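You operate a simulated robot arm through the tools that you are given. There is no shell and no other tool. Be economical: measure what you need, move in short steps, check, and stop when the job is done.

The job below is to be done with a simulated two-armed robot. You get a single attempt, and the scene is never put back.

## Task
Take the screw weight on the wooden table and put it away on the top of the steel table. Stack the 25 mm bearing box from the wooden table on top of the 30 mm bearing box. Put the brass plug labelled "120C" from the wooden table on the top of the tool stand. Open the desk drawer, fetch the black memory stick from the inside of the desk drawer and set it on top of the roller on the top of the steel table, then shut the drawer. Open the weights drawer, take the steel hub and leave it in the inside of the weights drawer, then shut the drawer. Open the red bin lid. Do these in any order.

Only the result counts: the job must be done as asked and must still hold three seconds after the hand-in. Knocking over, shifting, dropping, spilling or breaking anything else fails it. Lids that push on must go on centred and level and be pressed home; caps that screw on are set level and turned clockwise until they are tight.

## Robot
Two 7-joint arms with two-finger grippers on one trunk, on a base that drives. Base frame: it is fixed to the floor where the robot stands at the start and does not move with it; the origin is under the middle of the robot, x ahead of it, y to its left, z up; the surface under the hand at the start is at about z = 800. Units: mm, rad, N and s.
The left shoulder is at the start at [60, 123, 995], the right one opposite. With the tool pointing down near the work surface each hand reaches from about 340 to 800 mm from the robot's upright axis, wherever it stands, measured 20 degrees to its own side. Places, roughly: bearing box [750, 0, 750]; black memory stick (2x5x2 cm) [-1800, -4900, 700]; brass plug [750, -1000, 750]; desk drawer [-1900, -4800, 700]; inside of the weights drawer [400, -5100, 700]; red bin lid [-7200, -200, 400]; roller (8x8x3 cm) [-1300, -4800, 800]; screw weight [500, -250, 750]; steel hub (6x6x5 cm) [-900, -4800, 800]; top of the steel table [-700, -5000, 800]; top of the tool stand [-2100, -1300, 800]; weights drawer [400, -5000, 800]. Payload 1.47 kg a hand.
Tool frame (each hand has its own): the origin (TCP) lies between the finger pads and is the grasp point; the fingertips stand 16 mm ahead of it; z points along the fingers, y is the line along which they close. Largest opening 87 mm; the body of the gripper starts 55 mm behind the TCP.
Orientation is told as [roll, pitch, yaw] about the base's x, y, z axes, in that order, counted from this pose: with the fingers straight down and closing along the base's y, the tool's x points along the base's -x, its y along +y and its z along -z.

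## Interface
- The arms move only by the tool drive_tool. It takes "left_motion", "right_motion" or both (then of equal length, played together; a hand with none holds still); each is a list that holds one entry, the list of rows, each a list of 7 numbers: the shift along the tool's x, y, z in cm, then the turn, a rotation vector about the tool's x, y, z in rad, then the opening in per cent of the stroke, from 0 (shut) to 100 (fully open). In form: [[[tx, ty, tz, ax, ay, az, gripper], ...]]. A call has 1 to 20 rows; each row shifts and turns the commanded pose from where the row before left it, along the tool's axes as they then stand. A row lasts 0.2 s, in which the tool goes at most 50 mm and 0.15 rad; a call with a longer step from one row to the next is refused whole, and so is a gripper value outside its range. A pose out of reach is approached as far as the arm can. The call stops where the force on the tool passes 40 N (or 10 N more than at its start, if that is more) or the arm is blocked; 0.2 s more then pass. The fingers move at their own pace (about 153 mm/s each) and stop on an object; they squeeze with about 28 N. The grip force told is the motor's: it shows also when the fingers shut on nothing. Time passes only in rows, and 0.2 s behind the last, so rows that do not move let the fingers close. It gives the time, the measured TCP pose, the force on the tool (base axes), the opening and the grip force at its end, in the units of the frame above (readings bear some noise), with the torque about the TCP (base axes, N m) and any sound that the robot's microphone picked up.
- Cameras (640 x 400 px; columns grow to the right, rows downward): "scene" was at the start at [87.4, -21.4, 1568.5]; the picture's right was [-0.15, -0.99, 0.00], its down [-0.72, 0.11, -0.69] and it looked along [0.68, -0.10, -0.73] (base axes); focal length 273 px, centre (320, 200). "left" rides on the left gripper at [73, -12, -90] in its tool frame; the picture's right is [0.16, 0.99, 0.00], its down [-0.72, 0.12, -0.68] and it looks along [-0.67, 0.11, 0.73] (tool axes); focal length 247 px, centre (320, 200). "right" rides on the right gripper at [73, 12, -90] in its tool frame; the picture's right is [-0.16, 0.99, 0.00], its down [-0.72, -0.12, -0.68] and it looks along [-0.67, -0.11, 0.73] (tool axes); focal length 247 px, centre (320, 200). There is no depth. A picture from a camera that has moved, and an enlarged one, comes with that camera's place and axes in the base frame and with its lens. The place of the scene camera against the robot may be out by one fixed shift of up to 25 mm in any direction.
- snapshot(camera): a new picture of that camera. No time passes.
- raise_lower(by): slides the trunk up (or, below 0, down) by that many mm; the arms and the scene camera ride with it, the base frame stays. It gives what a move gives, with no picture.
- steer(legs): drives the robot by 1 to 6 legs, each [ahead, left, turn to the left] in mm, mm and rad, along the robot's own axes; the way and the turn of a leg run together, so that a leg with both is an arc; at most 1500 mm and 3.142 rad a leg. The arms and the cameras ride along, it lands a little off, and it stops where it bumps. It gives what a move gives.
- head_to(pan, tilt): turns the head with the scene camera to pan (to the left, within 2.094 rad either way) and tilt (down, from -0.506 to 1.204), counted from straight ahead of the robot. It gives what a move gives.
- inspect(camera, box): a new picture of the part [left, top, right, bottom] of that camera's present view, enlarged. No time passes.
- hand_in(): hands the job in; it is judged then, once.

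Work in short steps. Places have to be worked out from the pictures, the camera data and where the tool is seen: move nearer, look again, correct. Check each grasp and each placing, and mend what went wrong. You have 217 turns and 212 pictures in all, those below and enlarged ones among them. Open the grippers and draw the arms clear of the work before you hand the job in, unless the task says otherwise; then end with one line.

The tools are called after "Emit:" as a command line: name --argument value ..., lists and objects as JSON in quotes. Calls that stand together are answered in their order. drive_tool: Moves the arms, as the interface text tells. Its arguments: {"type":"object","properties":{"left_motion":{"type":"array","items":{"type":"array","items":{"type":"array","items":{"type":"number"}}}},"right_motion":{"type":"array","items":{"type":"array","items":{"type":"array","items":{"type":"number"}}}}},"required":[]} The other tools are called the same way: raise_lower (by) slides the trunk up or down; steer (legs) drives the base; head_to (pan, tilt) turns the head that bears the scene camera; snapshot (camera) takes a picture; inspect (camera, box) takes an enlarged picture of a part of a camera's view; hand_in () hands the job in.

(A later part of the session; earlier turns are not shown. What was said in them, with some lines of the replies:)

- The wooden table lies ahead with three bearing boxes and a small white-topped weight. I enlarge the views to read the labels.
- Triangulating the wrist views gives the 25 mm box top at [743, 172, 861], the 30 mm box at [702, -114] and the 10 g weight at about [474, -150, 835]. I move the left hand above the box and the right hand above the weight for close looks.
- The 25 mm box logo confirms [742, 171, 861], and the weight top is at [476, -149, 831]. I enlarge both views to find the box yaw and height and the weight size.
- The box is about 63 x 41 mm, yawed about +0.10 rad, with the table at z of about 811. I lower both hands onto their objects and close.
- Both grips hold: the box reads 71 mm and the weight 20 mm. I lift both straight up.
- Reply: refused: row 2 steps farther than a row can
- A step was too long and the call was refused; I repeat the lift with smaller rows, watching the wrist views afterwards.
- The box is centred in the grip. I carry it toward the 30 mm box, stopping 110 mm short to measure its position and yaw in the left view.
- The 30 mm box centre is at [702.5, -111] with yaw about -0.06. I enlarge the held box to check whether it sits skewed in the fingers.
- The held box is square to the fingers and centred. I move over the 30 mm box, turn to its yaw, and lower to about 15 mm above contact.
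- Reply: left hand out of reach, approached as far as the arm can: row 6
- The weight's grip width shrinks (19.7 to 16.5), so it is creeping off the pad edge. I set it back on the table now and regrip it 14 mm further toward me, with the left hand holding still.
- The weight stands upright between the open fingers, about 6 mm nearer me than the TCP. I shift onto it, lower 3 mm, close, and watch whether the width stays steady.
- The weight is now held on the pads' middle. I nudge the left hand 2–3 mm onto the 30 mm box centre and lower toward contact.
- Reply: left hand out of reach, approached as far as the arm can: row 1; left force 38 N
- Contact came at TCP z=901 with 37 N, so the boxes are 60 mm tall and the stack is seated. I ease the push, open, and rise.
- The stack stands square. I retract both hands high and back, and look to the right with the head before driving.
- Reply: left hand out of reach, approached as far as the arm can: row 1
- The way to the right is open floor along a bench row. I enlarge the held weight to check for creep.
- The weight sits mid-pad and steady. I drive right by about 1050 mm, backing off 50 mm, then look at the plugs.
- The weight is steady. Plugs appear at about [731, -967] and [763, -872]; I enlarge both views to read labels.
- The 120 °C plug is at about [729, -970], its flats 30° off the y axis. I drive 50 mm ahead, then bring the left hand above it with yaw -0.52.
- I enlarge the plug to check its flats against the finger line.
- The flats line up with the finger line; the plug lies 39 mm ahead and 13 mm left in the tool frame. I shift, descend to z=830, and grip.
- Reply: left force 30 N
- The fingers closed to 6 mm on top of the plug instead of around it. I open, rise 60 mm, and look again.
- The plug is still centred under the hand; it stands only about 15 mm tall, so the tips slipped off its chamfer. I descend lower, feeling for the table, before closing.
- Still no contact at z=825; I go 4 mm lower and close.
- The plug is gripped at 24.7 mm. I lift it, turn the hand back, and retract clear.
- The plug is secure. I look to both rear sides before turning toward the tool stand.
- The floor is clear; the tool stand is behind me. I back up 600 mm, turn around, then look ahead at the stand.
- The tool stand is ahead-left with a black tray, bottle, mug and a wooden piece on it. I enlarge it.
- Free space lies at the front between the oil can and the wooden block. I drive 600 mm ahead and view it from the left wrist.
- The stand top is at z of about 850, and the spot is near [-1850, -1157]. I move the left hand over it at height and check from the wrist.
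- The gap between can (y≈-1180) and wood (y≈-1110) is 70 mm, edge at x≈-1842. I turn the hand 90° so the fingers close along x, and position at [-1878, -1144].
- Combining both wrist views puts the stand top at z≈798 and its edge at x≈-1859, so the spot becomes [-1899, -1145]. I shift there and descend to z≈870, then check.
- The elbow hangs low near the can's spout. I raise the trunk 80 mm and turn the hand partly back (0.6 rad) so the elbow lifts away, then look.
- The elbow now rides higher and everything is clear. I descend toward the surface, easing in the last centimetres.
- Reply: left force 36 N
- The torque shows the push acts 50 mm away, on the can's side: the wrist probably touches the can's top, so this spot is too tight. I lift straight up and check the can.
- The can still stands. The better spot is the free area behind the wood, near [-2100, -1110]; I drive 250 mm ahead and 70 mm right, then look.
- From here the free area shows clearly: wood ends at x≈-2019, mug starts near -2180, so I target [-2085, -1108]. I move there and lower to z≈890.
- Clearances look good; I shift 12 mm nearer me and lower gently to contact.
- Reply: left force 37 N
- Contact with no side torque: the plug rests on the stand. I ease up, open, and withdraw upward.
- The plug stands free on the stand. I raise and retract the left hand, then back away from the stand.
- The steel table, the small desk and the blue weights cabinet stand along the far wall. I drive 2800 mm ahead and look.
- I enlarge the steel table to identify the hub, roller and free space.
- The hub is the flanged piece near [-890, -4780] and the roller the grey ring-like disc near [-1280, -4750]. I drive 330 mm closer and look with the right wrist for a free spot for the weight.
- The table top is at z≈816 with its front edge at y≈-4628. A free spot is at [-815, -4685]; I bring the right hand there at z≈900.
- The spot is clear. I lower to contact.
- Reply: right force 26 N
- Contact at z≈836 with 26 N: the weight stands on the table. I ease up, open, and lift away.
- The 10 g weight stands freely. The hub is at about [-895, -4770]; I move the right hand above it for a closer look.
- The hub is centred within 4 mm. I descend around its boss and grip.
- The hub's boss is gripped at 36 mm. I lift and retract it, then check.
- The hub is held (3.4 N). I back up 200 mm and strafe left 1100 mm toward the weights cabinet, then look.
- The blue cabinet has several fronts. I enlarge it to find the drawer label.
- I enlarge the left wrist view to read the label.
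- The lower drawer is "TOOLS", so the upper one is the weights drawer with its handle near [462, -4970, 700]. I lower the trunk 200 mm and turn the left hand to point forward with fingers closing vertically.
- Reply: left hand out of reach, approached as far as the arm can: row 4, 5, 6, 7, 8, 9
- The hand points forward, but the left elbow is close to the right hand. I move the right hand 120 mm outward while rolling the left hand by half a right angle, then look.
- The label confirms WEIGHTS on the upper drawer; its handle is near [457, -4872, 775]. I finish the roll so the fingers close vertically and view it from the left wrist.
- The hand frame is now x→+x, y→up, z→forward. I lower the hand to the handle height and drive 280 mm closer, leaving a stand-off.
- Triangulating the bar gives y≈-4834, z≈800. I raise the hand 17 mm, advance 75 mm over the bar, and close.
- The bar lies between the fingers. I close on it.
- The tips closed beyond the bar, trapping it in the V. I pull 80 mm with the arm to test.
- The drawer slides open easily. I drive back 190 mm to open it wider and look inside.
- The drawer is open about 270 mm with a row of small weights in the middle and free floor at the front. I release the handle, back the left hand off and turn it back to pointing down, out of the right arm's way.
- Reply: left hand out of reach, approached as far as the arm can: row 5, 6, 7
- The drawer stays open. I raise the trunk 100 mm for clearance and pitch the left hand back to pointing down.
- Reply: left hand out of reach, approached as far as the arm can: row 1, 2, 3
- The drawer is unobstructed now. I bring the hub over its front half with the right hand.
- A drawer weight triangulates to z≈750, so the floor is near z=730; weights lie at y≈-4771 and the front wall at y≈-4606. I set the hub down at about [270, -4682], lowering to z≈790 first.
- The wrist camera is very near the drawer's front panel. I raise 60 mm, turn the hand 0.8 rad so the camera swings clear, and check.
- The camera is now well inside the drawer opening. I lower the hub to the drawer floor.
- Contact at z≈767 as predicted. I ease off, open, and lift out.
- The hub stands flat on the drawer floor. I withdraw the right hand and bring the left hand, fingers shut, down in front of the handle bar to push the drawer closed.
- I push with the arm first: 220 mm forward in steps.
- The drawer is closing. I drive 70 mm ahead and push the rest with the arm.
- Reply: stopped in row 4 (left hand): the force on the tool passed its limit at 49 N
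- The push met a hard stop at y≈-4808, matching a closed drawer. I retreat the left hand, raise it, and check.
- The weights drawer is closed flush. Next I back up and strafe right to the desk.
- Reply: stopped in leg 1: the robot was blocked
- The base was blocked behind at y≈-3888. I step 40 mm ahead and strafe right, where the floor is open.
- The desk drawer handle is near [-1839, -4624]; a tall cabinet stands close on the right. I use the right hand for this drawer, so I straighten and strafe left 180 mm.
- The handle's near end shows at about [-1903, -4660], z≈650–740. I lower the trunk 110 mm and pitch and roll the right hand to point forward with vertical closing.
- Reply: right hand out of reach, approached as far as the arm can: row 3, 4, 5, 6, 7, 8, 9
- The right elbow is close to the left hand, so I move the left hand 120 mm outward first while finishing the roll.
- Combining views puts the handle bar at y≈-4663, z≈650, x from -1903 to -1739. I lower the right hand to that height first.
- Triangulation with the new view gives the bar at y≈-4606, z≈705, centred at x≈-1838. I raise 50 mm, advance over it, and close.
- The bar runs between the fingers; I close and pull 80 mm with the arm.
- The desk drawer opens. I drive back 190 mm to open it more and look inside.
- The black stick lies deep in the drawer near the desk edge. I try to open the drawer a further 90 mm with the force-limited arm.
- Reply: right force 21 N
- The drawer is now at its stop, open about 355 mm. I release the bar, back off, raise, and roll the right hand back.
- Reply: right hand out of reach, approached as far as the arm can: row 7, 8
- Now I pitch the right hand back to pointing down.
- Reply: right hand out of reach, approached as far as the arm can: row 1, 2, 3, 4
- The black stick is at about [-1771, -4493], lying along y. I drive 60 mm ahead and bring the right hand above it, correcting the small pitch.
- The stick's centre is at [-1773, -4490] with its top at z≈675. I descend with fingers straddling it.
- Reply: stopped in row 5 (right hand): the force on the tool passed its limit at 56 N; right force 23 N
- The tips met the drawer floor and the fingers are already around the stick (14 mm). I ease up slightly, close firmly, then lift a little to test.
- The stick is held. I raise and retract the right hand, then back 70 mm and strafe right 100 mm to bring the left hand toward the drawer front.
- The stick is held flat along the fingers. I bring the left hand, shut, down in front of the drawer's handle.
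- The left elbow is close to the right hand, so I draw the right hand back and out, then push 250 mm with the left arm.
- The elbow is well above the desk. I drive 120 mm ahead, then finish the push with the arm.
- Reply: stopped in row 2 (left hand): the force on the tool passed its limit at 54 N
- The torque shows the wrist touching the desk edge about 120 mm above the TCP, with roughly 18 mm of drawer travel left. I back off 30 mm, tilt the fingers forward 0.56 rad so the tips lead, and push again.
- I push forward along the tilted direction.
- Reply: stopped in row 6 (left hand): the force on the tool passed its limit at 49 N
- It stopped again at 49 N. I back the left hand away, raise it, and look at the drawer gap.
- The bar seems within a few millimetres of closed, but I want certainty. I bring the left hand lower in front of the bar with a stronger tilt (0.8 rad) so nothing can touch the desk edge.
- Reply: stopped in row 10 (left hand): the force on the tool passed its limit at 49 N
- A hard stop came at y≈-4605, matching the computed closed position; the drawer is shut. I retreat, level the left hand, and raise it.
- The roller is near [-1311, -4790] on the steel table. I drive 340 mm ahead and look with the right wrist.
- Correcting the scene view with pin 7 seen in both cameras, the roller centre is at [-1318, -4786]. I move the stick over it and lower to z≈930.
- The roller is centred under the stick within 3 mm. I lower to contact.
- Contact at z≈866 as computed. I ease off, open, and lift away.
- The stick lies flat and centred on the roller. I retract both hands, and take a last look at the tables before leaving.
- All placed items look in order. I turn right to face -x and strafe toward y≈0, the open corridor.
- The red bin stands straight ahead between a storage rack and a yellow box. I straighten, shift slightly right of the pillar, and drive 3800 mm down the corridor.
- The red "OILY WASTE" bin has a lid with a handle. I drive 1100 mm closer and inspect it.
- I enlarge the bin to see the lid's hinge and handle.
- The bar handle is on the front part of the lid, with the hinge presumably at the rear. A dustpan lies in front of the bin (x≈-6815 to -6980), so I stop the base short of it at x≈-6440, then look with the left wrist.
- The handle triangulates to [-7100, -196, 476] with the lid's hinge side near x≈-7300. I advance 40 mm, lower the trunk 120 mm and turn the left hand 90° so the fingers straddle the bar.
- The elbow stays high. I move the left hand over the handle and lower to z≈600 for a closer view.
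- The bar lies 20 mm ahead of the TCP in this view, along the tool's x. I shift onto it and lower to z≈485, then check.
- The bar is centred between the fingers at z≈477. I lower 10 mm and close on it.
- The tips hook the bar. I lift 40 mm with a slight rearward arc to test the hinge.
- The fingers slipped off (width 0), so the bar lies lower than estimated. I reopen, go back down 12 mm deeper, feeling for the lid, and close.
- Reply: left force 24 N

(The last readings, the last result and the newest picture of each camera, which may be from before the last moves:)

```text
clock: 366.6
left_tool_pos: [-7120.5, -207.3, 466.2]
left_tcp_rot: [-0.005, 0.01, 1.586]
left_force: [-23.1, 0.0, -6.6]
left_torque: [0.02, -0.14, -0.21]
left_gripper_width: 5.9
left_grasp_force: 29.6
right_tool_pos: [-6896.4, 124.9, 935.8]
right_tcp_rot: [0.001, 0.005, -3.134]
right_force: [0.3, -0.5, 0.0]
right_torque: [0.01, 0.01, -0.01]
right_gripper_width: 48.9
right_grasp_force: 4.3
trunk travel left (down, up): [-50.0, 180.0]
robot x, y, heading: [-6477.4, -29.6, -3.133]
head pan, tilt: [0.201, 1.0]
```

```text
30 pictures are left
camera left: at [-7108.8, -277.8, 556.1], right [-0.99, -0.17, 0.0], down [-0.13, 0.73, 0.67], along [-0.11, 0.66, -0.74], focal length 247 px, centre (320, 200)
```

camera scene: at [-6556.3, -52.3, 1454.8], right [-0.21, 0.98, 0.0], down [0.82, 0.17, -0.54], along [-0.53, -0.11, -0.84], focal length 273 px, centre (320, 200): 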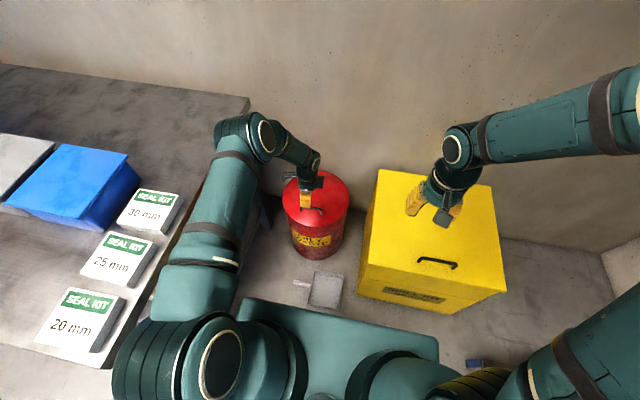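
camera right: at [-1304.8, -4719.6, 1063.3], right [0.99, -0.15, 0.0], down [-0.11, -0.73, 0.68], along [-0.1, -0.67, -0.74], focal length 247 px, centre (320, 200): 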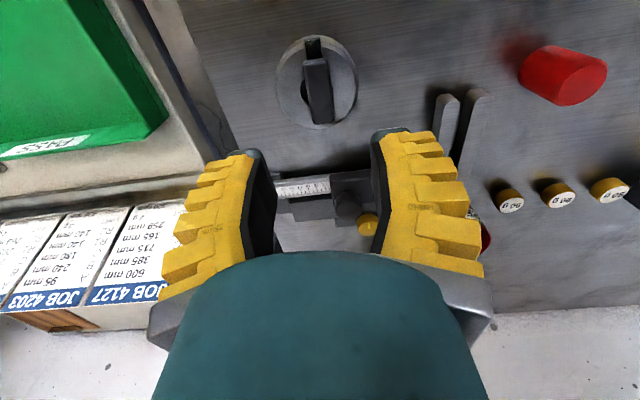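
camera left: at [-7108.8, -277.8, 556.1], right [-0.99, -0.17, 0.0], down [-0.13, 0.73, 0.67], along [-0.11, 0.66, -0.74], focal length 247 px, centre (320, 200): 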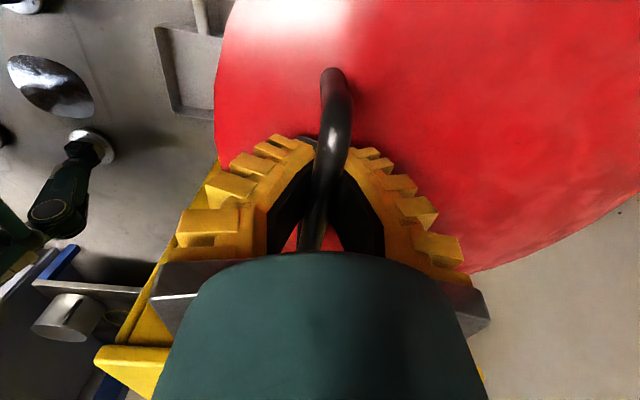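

The bar now sits deep in the V. I shift a few millimetres to relieve the side force and lift gently.

Emit:
drive_tool --left_motion '[[[0, 0.5, 0, 0, 0, 0, 0], [0, 0.1, -1.2, 0, 0, 0, 0], [0, 0.2, -1.5, 0, 0, 0, 0], [0, 0.3, -1.5, 0, 0, 0, 0], [0, 0.4, -1.5, 0, 0, 0, 0], [0, 0, 0, 0, 0, 0, 0]]]'

Emit:
inspect --camera "scene" --box '[240, 130, 380, 270]'

```text
clock: 367.3
left_tool_pos: [-7127.6, -205.7, 483.8]
left_tcp_rot: [0.01, 0.009, 1.583]
left_force: [-16.4, -0.8, -5.7]
left_torque: [0.16, -0.13, -0.06]
left_gripper_width: 6.0
left_grasp_force: 28.8
left hand out of reach, approached as far as the arm can: row 1
right_tool_pos: [-6897.1, 126.2, 937.2]
right_tcp_rot: [0.002, 0.002, -3.134]
right_force: [0.1, -0.8, 0.1]
right_torque: [-0.02, 0.01, 0.01]
right_gripper_width: 49.2
right_grasp_force: 4.1
trunk travel left (down, up): [-50.0, 180.0]
robot x, y, heading: [-6478.3, -31.6, -3.135]
head pan, tilt: [0.201, 1.0]
stopped in row 3 (left hand): the force on the tool passed its limit at 44 N (the readings are from after the stop); the commanded pose is now the measured one
```

```text
2.86 times, centred on (310, 200) of scene
camera zoom: at [-6557.7, -52.5, 1454.7], right [-0.21, 0.98, 0.0], down [0.82, 0.17, -0.54], along [-0.53, -0.11, -0.84], focal length 780 px, centre (349, 200)
```

zoom: 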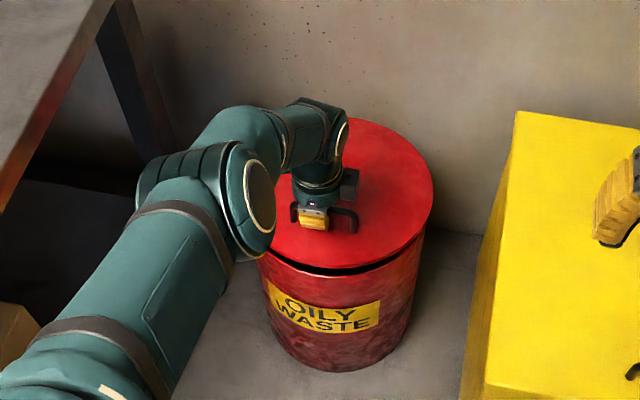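

The lid is hinged at the back and starts to open, but the arm is near its reach limit. The base frame stands on casters well behind the dustpan, so I set the lid back, release, rise, and drive 80 mm closer.

Emit:
drive_tool --left_motion '[[[0, -0.3, 1.2, 0, 0, 0, 0], [0, -0.2, 0.7, 0, 0, 0, 0], [0, 0, 0, 0, 0, 0, 70], [0, 0, 0, 0, 0, 0, 70], [0, 0, 0, 0, 0, 0, 70], [0, 0, -3, 0, 0, 0, 70], [0, 0, -4, 0, 0, 0, 70], [0, -4, -2, 0, 0, 0, 70], [0, -4, 0, 0, 0, 0, 70], [0, 0, 0, 0, 0, 0, 70]]]'

Emit:
steer --legs '[[80, 0, 0]]'

Emit:
snapshot --camera "left"

Emit:
snapshot --camera "scene"

```text
clock: 369.5
left_tool_pos: [-7040.5, -204.0, 554.1]
left_tcp_rot: [0.005, 0.009, 1.584]
left_force: [-0.4, -0.1, 0.3]
left_torque: [0.0, -0.06, -0.01]
left_gripper_width: 65.3
left_grasp_force: 3.6
right_tool_pos: [-6895.1, 125.1, 936.3]
right_tcp_rot: [0.002, 0.002, -3.135]
right_force: [-0.4, 0.7, -0.3]
right_torque: [0.01, 0.01, -0.03]
right_gripper_width: 48.9
right_grasp_force: 3.9
trunk travel left (down, up): [-50.0, 180.0]
robot x, y, heading: [-6475.2, -31.9, -3.131]
head pan, tilt: [0.201, 1.0]
```

```text
clock: 370.5
left_tool_pos: [-7120.2, -204.3, 553.2]
left_tcp_rot: [0.003, 0.01, 1.585]
left_force: [0.1, -0.8, -0.2]
left_torque: [0.02, -0.01, -0.01]
left_gripper_width: 65.2
left_grasp_force: 3.6
right_tool_pos: [-6974.6, 125.4, 936.1]
right_tcp_rot: [0.001, 0.006, -3.135]
right_force: [-0.8, 0.8, 0.0]
right_torque: [-0.01, 0.0, 0.02]
right_gripper_width: 49.3
right_grasp_force: 4.2
trunk travel left (down, up): [-50.0, 180.0]
robot x, y, heading: [-6558.4, -25.5, -3.139]
head pan, tilt: [0.201, 1.0]
```

```text
28 pictures are left
camera left: at [-7107.1, -276.3, 643.1], right [-0.99, -0.17, 0.0], down [-0.12, 0.73, 0.67], along [-0.12, 0.66, -0.74], focal length 247 px, centre (320, 200)
```

left: 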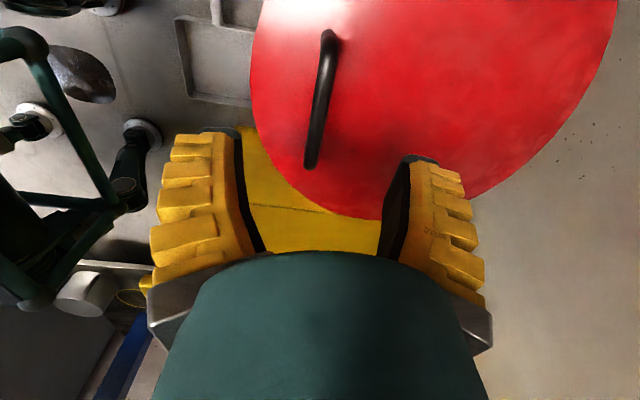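

```text
27 pictures are left
camera scene: at [-6637.3, -52.8, 1454.6], right [-0.21, 0.98, 0.0], down [0.82, 0.17, -0.54], along [-0.53, -0.11, -0.84], focal length 273 px, centre (320, 200)
```

scene: 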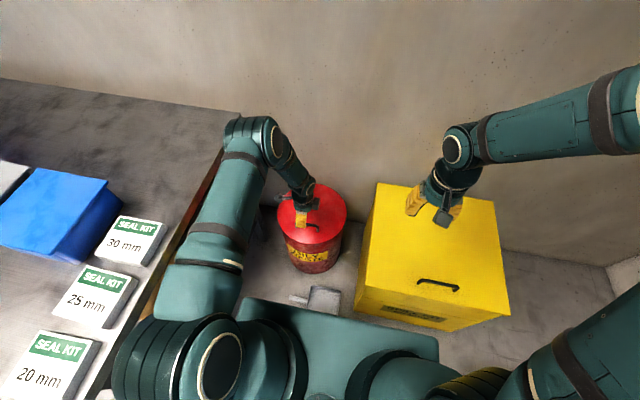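

Nothing was disturbed and the bar is again centred. I descend onto it and close.

Emit:
drive_tool --left_motion '[[[0.3, 0.4, 3, 0, 0, 0, 70], [0, 0, 3, 0, 0, 0, 70], [0, 0, 2.1, 0, 0, 0, 70], [0, 0, 0.6, 0, 0, 0, 70], [0, 0, 0, 0, 0, 0, 70], [0, 0, 0, 0, 0, 0, 30], [0, 0, 0, 0, 0, 0, 0], [0, 0, 0, 0, 0, 0, 0], [0, 0, 0, 0, 0, 0, 0]]]'

```text
clock: 372.5
left_tool_pos: [-7123.2, -208.0, 467.2]
left_tcp_rot: [0.004, 0.008, 1.582]
left_force: [2.7, -0.1, -0.2]
left_torque: [0.01, 0.07, 0.0]
left_gripper_width: 0.1
left_grasp_force: 28.1
right_tool_pos: [-6973.7, 125.6, 937.4]
right_tcp_rot: [0.001, 0.005, -3.134]
right_force: [0.1, 0.3, -1.0]
right_torque: [-0.02, -0.01, 0.01]
right_gripper_width: 49.1
right_grasp_force: 3.7
trunk travel left (down, up): [-50.0, 180.0]
robot x, y, heading: [-6552.7, -30.6, -3.136]
head pan, tilt: [0.201, 1.0]
```

The tips closed beneath the bar. I lift along the hinge arc in small steps.

Emit:
drive_tool --left_motion '[[[0, 0.31, -1.78, 0, 0, 0, 0], [0, 0.5, -1.75, 0, 0, 0, 0], [0, 0.67, -1.69, 0, 0, 0, 0], [0, 0.83, -1.61, 0, 0, 0, 0], [0, 0, 0, 0, 0, 0, 0]]]'

Emit:
inspect --camera "scene" --box '[240, 130, 380, 290]'

```text
clock: 373.5
left_tool_pos: [-7150.9, -207.1, 530.8]
left_tcp_rot: [0.019, 0.007, 1.582]
left_force: [-21.2, -0.9, -14.9]
left_torque: [0.29, -0.35, -0.01]
left_gripper_width: 0.4
left_grasp_force: 29.6
right_tool_pos: [-6976.1, 124.4, 935.8]
right_tcp_rot: [0.0, 0.006, -3.135]
right_force: [-0.3, 0.2, -1.2]
right_torque: [0.01, 0.01, 0.02]
right_gripper_width: 49.1
right_grasp_force: 3.7
trunk travel left (down, up): [-50.0, 180.0]
robot x, y, heading: [-6554.8, -28.1, -3.132]
head pan, tilt: [0.201, 1.0]
stopped in row 4 (left hand): the force on the tool passed its limit at 43 N (the readings are from after the stop); the commanded pose is now the measured one
```

```text
2.50 times, centred on (310, 210) of scene
camera zoom: at [-6638.5, -53.2, 1454.6], right [-0.2, 0.98, 0.0], down [0.82, 0.17, -0.54], along [-0.53, -0.11, -0.84], focal length 683 px, centre (345, 175)
```

zoom: 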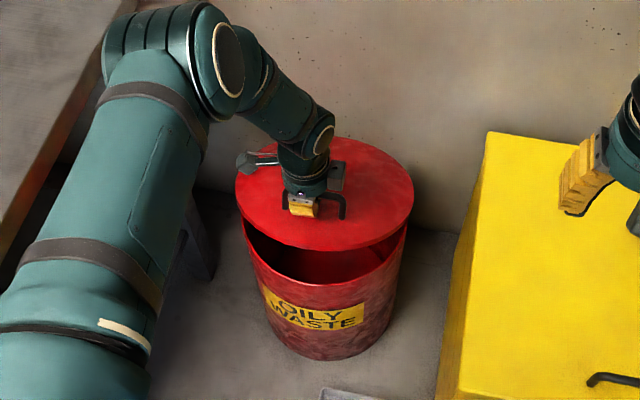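

The lid opens well; the measured path suggests a 150 mm radius with the hinge at x≈-7273. I continue along that arc.

Emit:
drive_tool --left_motion '[[[0, 0.6, 0, 0, 0, 0, 0], [0, 0.97, -1.1, 0, 0, 0, 0], [0, 1.08, -1.0, 0, 0, 0, 0], [0, 1.19, -0.9, 0, 0, 0, 0], [0, 1.28, -0.8, 0, 0, 0, 0], [0, 0, 0, 0, 0, 0, 0]]]'

Emit:
inspect --camera "scene" --box '[240, 130, 380, 290]'

```text
clock: 374.9
left_tool_pos: [-7198.2, -207.8, 570.3]
left_tcp_rot: [0.016, 0.007, 1.583]
left_force: [7.2, -1.0, 7.3]
left_torque: [0.14, -0.07, 0.02]
left_gripper_width: 0.0
left_grasp_force: 28.5
right_tool_pos: [-6974.1, 124.9, 937.1]
right_tcp_rot: [0.003, 0.003, -3.134]
right_force: [-0.3, 0.4, -0.6]
right_torque: [0.0, 0.0, -0.01]
right_gripper_width: 48.9
right_grasp_force: 4.5
trunk travel left (down, up): [-50.0, 180.0]
robot x, y, heading: [-6556.4, -28.2, -3.136]
head pan, tilt: [0.201, 1.0]
```

```text
2.50 times, centred on (310, 210) of scene
camera zoom: at [-6635.2, -52.7, 1454.8], right [-0.21, 0.98, 0.0], down [0.82, 0.17, -0.54], along [-0.53, -0.11, -0.84], focal length 683 px, centre (345, 175)
```

zoom: 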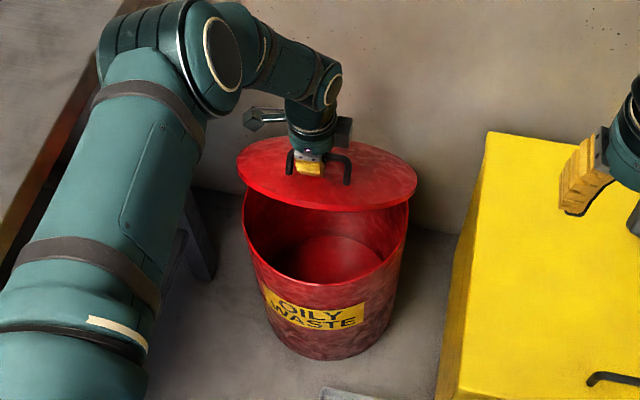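

Forces are low and the lid is at about 50°. I continue the arc.

Emit:
drive_tool --left_motion '[[[0, 1.33, -0.63, 0, 0, 0, 0], [0, 1.39, -0.5, 0, 0, 0, 0], [0, 1.43, -0.36, 0, 0, 0, 0], [0, 1.47, -0.21, 0, 0, 0, 0], [0, 0, 0, 0, 0, 0, 0]]]'

Emit:
inspect --camera "scene" --box '[240, 110, 380, 270]'

```text
clock: 375.5
left_tool_pos: [-7219.5, -209.6, 582.8]
left_tcp_rot: [0.011, 0.007, 1.585]
left_force: [13.9, 0.6, 19.5]
left_torque: [0.1, -0.11, 0.15]
left_gripper_width: 0.0
left_grasp_force: 28.9
right_tool_pos: [-6972.4, 124.9, 937.7]
right_tcp_rot: [0.002, 0.001, -3.135]
right_force: [-0.8, -0.5, 0.8]
right_torque: [-0.03, 0.03, 0.0]
right_gripper_width: 49.1
right_grasp_force: 4.5
trunk travel left (down, up): [-50.0, 180.0]
robot x, y, heading: [-6557.8, -31.1, -3.135]
head pan, tilt: [0.201, 1.0]
stopped in row 2 (left hand): the force on the tool passed its limit at 44 N (the readings are from after the stop); the commanded pose is now the measured one
```

```text
2.50 times, centred on (310, 190) of scene
camera zoom: at [-6633.1, -52.3, 1454.9], right [-0.21, 0.98, 0.0], down [0.82, 0.17, -0.54], along [-0.53, -0.11, -0.84], focal length 683 px, centre (345, 225)
```

zoom: 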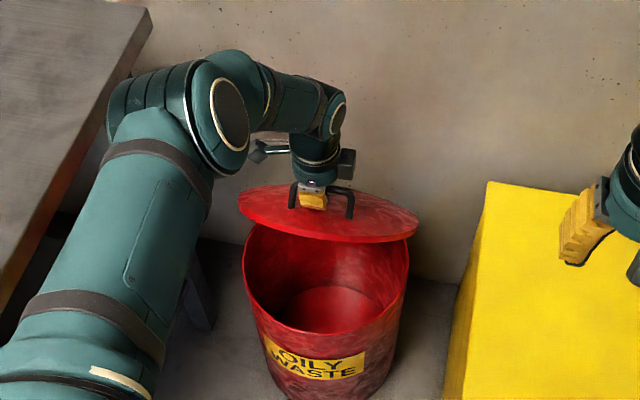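

The lid is near 57° and the hand sits slightly low on the arc. I correct upward and advance two more small steps.

Emit:
drive_tool --left_motion '[[[0, 0, -0.7, 0, 0, 0, 0], [0, 0.75, -0.35, 0, 0, 0, 0], [0, 0.75, -0.3, 0, 0, 0, 0], [0, 0.75, -0.25, 0, 0, 0, 0], [0, 0.75, -0.2, 0, 0, 0, 0], [0, 0, 0, 0, 0, 0, 0]]]'

Emit:
snapshot --camera "left"

```text
clock: 376.9
left_tool_pos: [-7250.2, -209.4, 598.3]
left_tcp_rot: [0.009, 0.009, 1.583]
left_force: [1.7, 0.4, 4.7]
left_torque: [0.04, -0.02, -0.02]
left_gripper_width: 0.0
left_grasp_force: 28.4
right_tool_pos: [-6974.4, 125.1, 937.0]
right_tcp_rot: [0.002, 0.005, -3.135]
right_force: [0.8, 0.0, -0.4]
right_torque: [0.0, -0.02, 0.0]
right_gripper_width: 49.0
right_grasp_force: 3.7
trunk travel left (down, up): [-50.0, 180.0]
robot x, y, heading: [-6557.6, -29.0, -3.135]
head pan, tilt: [0.201, 1.0]
```

```text
23 pictures are left
camera left: at [-7237.5, -281.2, 687.9], right [-0.99, -0.17, 0.01], down [-0.12, 0.73, 0.68], along [-0.12, 0.66, -0.74], focal length 247 px, centre (320, 200)
```

left: 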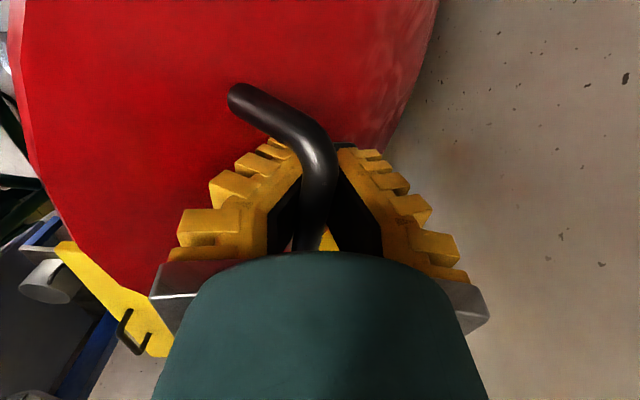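

The lid stands near 68° with little force. I continue in small steps toward and past vertical.

Emit:
drive_tool --left_motion '[[[0, 0.8, -0.15, 0, 0, 0, 0], [0, 0.8, -0.1, 0, 0, 0, 0], [0, 0.8, -0.05, 0, 0, 0, 0], [0, 0.8, 0, 0, 0, 0, 0], [0, 0.8, 0, 0, 0, 0, 0], [0, 0, 0, 0, 0, 0, 0]]]'

Emit:
inspect --camera "scene" --box '[240, 90, 380, 250]'

```text
clock: 378.3
left_tool_pos: [-7272.2, -210.3, 603.1]
left_tcp_rot: [0.011, 0.008, 1.584]
left_force: [0.7, 0.1, 0.4]
left_torque: [-0.02, 0.01, 0.01]
left_gripper_width: 0.0
left_grasp_force: 28.5
left hand out of reach, approached as far as the arm can: row 4, 5
right_tool_pos: [-6975.1, 125.5, 937.2]
right_tcp_rot: [0.002, 0.004, -3.135]
right_force: [-0.2, 0.6, -0.2]
right_torque: [-0.01, 0.02, 0.01]
right_gripper_width: 49.1
right_grasp_force: 4.4
trunk travel left (down, up): [-50.0, 180.0]
robot x, y, heading: [-6556.8, -33.2, -3.134]
head pan, tilt: [0.201, 1.0]
```

```text
2.50 times, centred on (310, 170) of scene
camera zoom: at [-6636.0, -52.7, 1454.7], right [-0.21, 0.98, 0.0], down [0.82, 0.17, -0.54], along [-0.53, -0.11, -0.84], focal length 683 px, centre (345, 275)
```

zoom: 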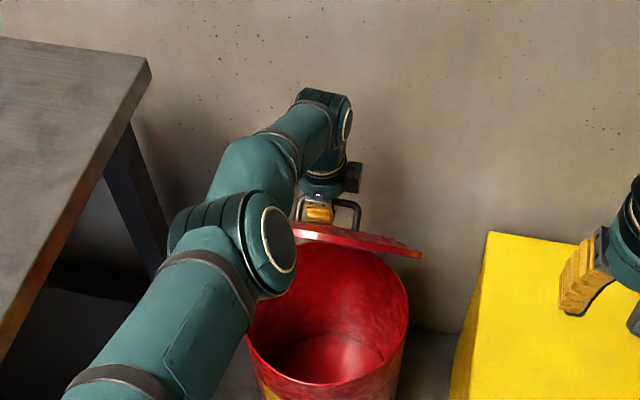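

The arm is at its reach limit with the lid near 76°. I drive 35 mm ahead, which follows the arc almost horizontally.

Emit:
steer --legs '[[35, 0, 0]]'

Emit:
snapshot --camera "left"

```text
clock: 379.1
left_tool_pos: [-7309.0, -210.3, 603.3]
left_tcp_rot: [0.009, 0.008, 1.585]
left_force: [-0.5, 0.4, 0.2]
left_torque: [0.0, 0.0, -0.02]
left_gripper_width: 0.3
left_grasp_force: 27.5
right_tool_pos: [-7009.7, 124.2, 936.2]
right_tcp_rot: [0.002, 0.005, -3.135]
right_force: [0.0, 0.4, 0.8]
right_torque: [-0.02, -0.02, -0.01]
right_gripper_width: 49.2
right_grasp_force: 4.0
trunk travel left (down, up): [-50.0, 180.0]
robot x, y, heading: [-6592.3, -27.9, -3.14]
head pan, tilt: [0.201, 1.0]
```

```text
21 pictures are left
camera left: at [-7295.3, -282.3, 691.5], right [-0.99, -0.17, 0.01], down [-0.12, 0.73, 0.68], along [-0.12, 0.66, -0.74], focal length 247 px, centre (320, 200)
```

left: 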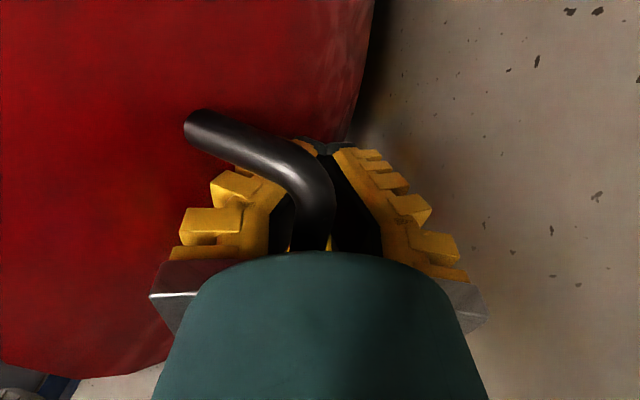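

The lid is about vertical with no load. I open the fingers just a little (25%) so the bar is free but still fenced, and read the force.

Emit:
drive_tool --left_motion '[[[0, 0.5, 0, 0, 0, 0, 0], [0, 0, 0, 0, 0, 0, 12], [0, 0, 0, 0, 0, 0, 25], [0, 0, 0, 0, 0, 0, 25], [0, 0, 0, 0, 0, 0, 25], [0, 0, 0, 0, 0, 0, 25], [0, 0, 0, 0, 0, 0, 25]]]'

Emit:
snapshot --camera "left"

```text
clock: 380.8
left_tool_pos: [-7308.4, -212.2, 604.4]
left_tcp_rot: [0.01, 0.006, 1.584]
left_force: [-2.4, 0.0, -0.1]
left_torque: [0.01, 0.28, -0.03]
left_gripper_width: 25.9
left_grasp_force: 1.1
left hand out of reach, approached as far as the arm can: row 1
right_tool_pos: [-7009.3, 126.6, 935.8]
right_tcp_rot: [0.003, 0.004, -3.133]
right_force: [-0.6, 0.0, -0.1]
right_torque: [-0.01, 0.03, 0.0]
right_gripper_width: 49.3
right_grasp_force: 4.1
trunk travel left (down, up): [-50.0, 180.0]
robot x, y, heading: [-6593.0, -29.8, -3.134]
head pan, tilt: [0.201, 1.0]
```

```text
20 pictures are left
camera left: at [-7295.4, -283.1, 693.6], right [-0.99, -0.17, 0.01], down [-0.12, 0.73, 0.68], along [-0.12, 0.66, -0.74], focal length 247 px, centre (320, 200)
```

left: 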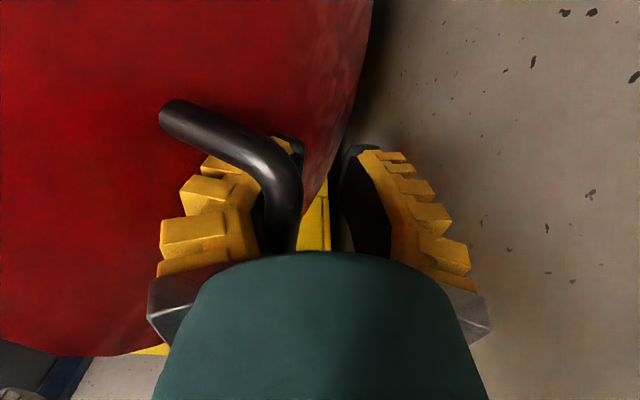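

The lid shows no tendency to fall. I raise the hand straight up, clear of the bar, and check the lid.

Emit:
drive_tool --left_motion '[[[0, 0.3, -1, 0, 0, 0, 25], [0, 0, -1.5, 0, 0, 0, 25], [0, 0, -2, 0, 0, 0, 25], [0, 0, -3, 0, 0, 0, 25], [0, 0, -4, 0, 0, 0, 25], [0, 0, -4, 0, 0, 0, 25], [0, 0, -4, 0, 0, 0, 25], [0, 0, 0, 0, 0, 0, 25]]]'

Emit:
snapshot --camera "left"

Emit:
inspect --camera "scene" --box '[240, 90, 380, 290]'

```text
clock: 382.6
left_tool_pos: [-7307.7, -209.3, 801.0]
left_tcp_rot: [0.009, 0.008, 1.584]
left_force: [0.3, -0.3, -0.9]
left_torque: [0.0, -0.02, -0.01]
left_gripper_width: 27.8
left_grasp_force: 4.9
right_tool_pos: [-7009.4, 125.5, 936.4]
right_tcp_rot: [0.003, 0.004, -3.135]
right_force: [0.0, 0.5, -0.4]
right_torque: [-0.02, 0.0, 0.02]
right_gripper_width: 49.1
right_grasp_force: 3.4
trunk travel left (down, up): [-50.0, 180.0]
robot x, y, heading: [-6591.6, -24.9, -3.139]
head pan, tilt: [0.201, 1.0]
```

```text
19 pictures are left
camera left: at [-7295.1, -280.3, 890.0], right [-0.99, -0.17, 0.01], down [-0.12, 0.73, 0.68], along [-0.12, 0.66, -0.74], focal length 247 px, centre (320, 200)
```

left: 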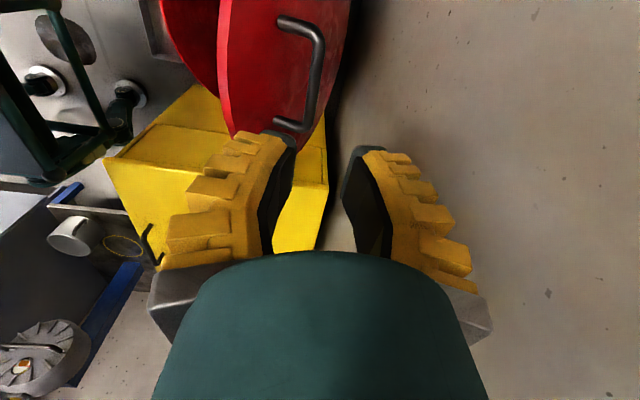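

```text
2.00 times, centred on (310, 190) of scene
camera zoom: at [-6671.4, -53.0, 1454.6], right [-0.21, 0.98, 0.0], down [0.82, 0.17, -0.54], along [-0.53, -0.11, -0.84], focal length 546 px, centre (340, 220)
```

zoom: 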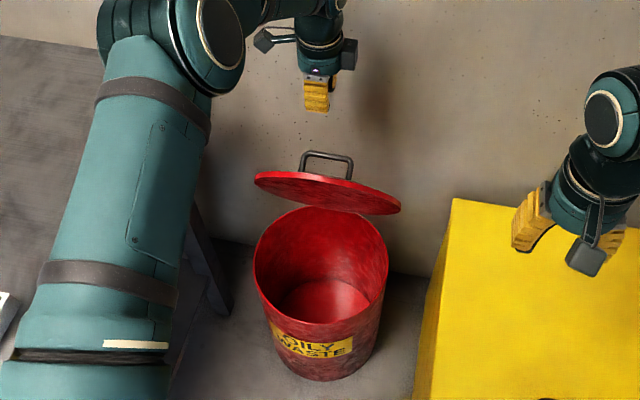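

The lid stays open on its own at roughly 75°. To make it surely open, I bring the shut fingers in front of it and push it further back.

Emit:
drive_tool --left_motion '[[[0, -4, 0, 0, 0, 0, 0], [0, -4, 0, 0, 0, 0, 0], [0, -4, 0, 0, 0, 0, 0], [0, -4, 0, 0, 0, 0, 0], [0, 0, 4, 0, 0, 0, 0], [0, 0, 4, 0, 0, 0, 0], [0, 0, 4, 0, 0, 0, 0], [0, 0, 3, 0, 0, 0, 0], [0, 0, 0, 0, 0, 0, 0]]]'

Emit:
snapshot --camera "left"

```text
clock: 384.6
left_tool_pos: [-7151.3, -209.4, 649.0]
left_tcp_rot: [0.01, 0.006, 1.584]
left_force: [0.1, 0.1, 1.1]
left_torque: [0.05, -0.01, 0.01]
left_gripper_width: 0.3
left_grasp_force: 27.6
right_tool_pos: [-7009.8, 125.4, 936.5]
right_tcp_rot: [0.002, 0.003, -3.135]
right_force: [-0.2, -0.6, 0.2]
right_torque: [0.01, 0.0, 0.01]
right_gripper_width: 49.2
right_grasp_force: 4.1
trunk travel left (down, up): [-50.0, 180.0]
robot x, y, heading: [-6592.4, -27.3, -3.134]
head pan, tilt: [0.201, 1.0]
```

```text
17 pictures are left
camera left: at [-7137.7, -281.0, 737.8], right [-0.99, -0.17, 0.01], down [-0.12, 0.73, 0.68], along [-0.12, 0.66, -0.74], focal length 247 px, centre (320, 200)
```

left: 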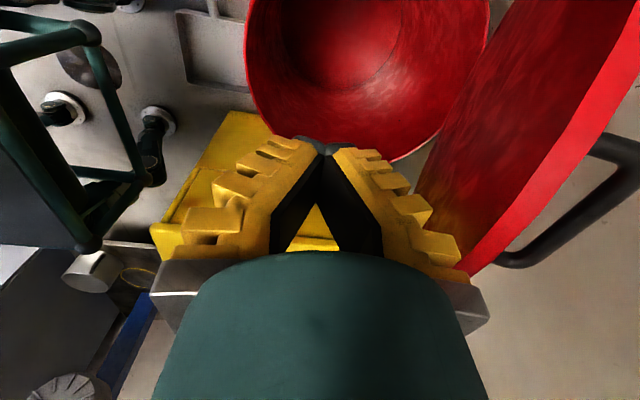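

The fingers are in front of the lid. I push it back with force watched.

Emit:
drive_tool --left_motion '[[[0, 2, 0, 0, 0, 0, 0], [0, 2, 0, 0, 0, 0, 0], [0, 2, 0, 0, 0, 0, 0], [0, 1.5, 0, 0, 0, 0, 0], [0, 1.5, 0, 0, 0, 0, 0], [0, 1.5, 0, 0, 0, 0, 0], [0, 1.0, 0, 0, 0, 0, 0], [0, 1.0, 0, 0, 0, 0, 0], [0, 1.0, 0, 0, 0, 0, 0], [0, 0, 0, 0, 0, 0, 0]]]'

Emit:
snapshot --camera "left"

```text
clock: 386.3
left_tool_pos: [-7263.1, -209.6, 649.3]
left_tcp_rot: [-0.008, 0.01, 1.583]
left_force: [25.3, -0.6, 14.1]
left_torque: [0.2, 1.68, -0.32]
left_gripper_width: 0.0
left_grasp_force: 27.9
right_tool_pos: [-7007.0, 124.6, 937.2]
right_tcp_rot: [0.002, 0.002, -3.132]
right_force: [-0.1, 1.0, -0.7]
right_torque: [-0.03, -0.02, 0.0]
right_gripper_width: 49.5
right_grasp_force: 4.2
trunk travel left (down, up): [-50.0, 180.0]
robot x, y, heading: [-6589.3, -26.6, -3.135]
head pan, tilt: [0.201, 1.0]
stopped in row 8 (left hand): the force on the tool passed its limit at 54 N (the readings are from after the stop); the commanded pose is now the measured one
```

```text
16 pictures are left
camera left: at [-7250.2, -282.0, 738.5], right [-0.99, -0.17, -0.01], down [-0.13, 0.73, 0.67], along [-0.11, 0.66, -0.74], focal length 247 px, centre (320, 200)
```

left: 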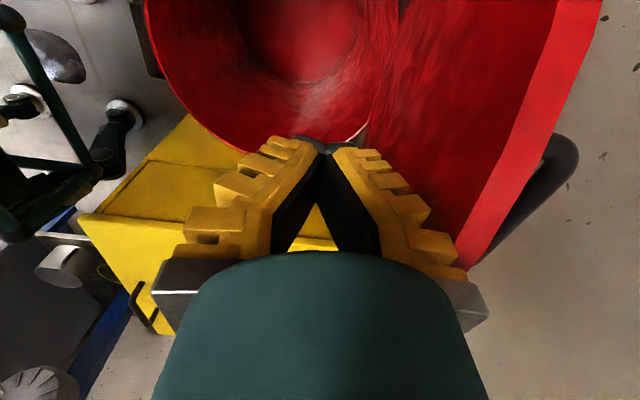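

The lid hit its end stop (54 N) past vertical: fully open. I withdraw the hand toward me and up, and check.

Emit:
drive_tool --left_motion '[[[0, -3, 0, 0, 0, 0, 0], [0, -4, 0, 0, 0, 0, 0], [0, 0, -4, 0, 0, 0, 0], [0, 0, -4, 0, 0, 0, 0], [0, 0, -4, 0, 0, 0, 0], [0, 0, -4, 0, 0, 0, 0], [0, 0, -4, 0, 0, 0, 50], [0, -4, -3, 0, 0, 0, 50], [0, -4, 0, 0, 0, 0, 50], [0, -4, 0, 0, 0, 0, 50], [0, -4, 0, 0, 0, 0, 50], [0, -4, 0, 0, 0, 0, 50], [0, 0, 0, 0, 0, 0, 50]]]'

Emit:
steer --legs '[[-250, 0, 0]]'

Emit:
snapshot --camera "scene"

```text
clock: 389.1
left_tool_pos: [-6995.3, -203.3, 878.7]
left_tcp_rot: [-0.003, 0.008, 1.583]
left_force: [-0.2, 0.1, 0.2]
left_torque: [0.03, 0.03, 0.01]
left_gripper_width: 49.3
left_grasp_force: 4.1
right_tool_pos: [-7008.4, 125.2, 937.1]
right_tcp_rot: [0.0, 0.004, -3.134]
right_force: [-0.6, 0.5, -0.2]
right_torque: [-0.01, 0.0, -0.03]
right_gripper_width: 48.8
right_grasp_force: 3.8
trunk travel left (down, up): [-50.0, 180.0]
robot x, y, heading: [-6596.0, -26.4, -3.137]
head pan, tilt: [0.201, 1.0]
```

```text
clock: 390.9
left_tool_pos: [-6739.9, -202.3, 879.0]
left_tcp_rot: [-0.001, 0.009, 1.582]
left_force: [-0.2, -0.5, 0.0]
left_torque: [-0.01, -0.01, 0.0]
left_gripper_width: 49.1
left_grasp_force: 4.2
right_tool_pos: [-6752.0, 127.0, 938.2]
right_tcp_rot: [0.002, 0.005, -3.136]
right_force: [0.8, -0.5, -0.2]
right_torque: [0.03, 0.01, -0.01]
right_gripper_width: 49.3
right_grasp_force: 4.3
trunk travel left (down, up): [-50.0, 180.0]
robot x, y, heading: [-6338.7, -28.9, -3.138]
head pan, tilt: [0.201, 1.0]
```

```text
15 pictures are left
camera scene: at [-6413.6, -51.2, 1454.8], right [-0.2, 0.98, 0.0], down [0.82, 0.17, -0.54], along [-0.53, -0.11, -0.84], focal length 273 px, centre (320, 200)
```

scene: 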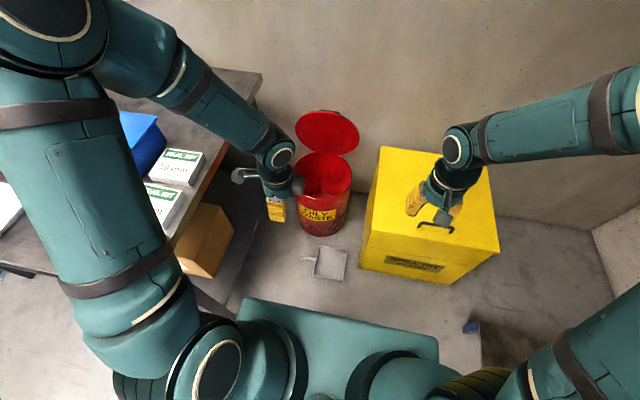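

The lid stands fully open on its own, the dustpan and spill kit are undisturbed, both grippers are open and clear. All parts of the job are done, so I hand it in.

Emit:
hand_in

```text
The job is handed in.
```

All six parts of the job are done and handed in. Two contacts along the way could count against it: the gripper pressed on the oil can on the tool stand (it stayed upright), and the base bumped something I couldn't see while backing away from the weights cabinet.
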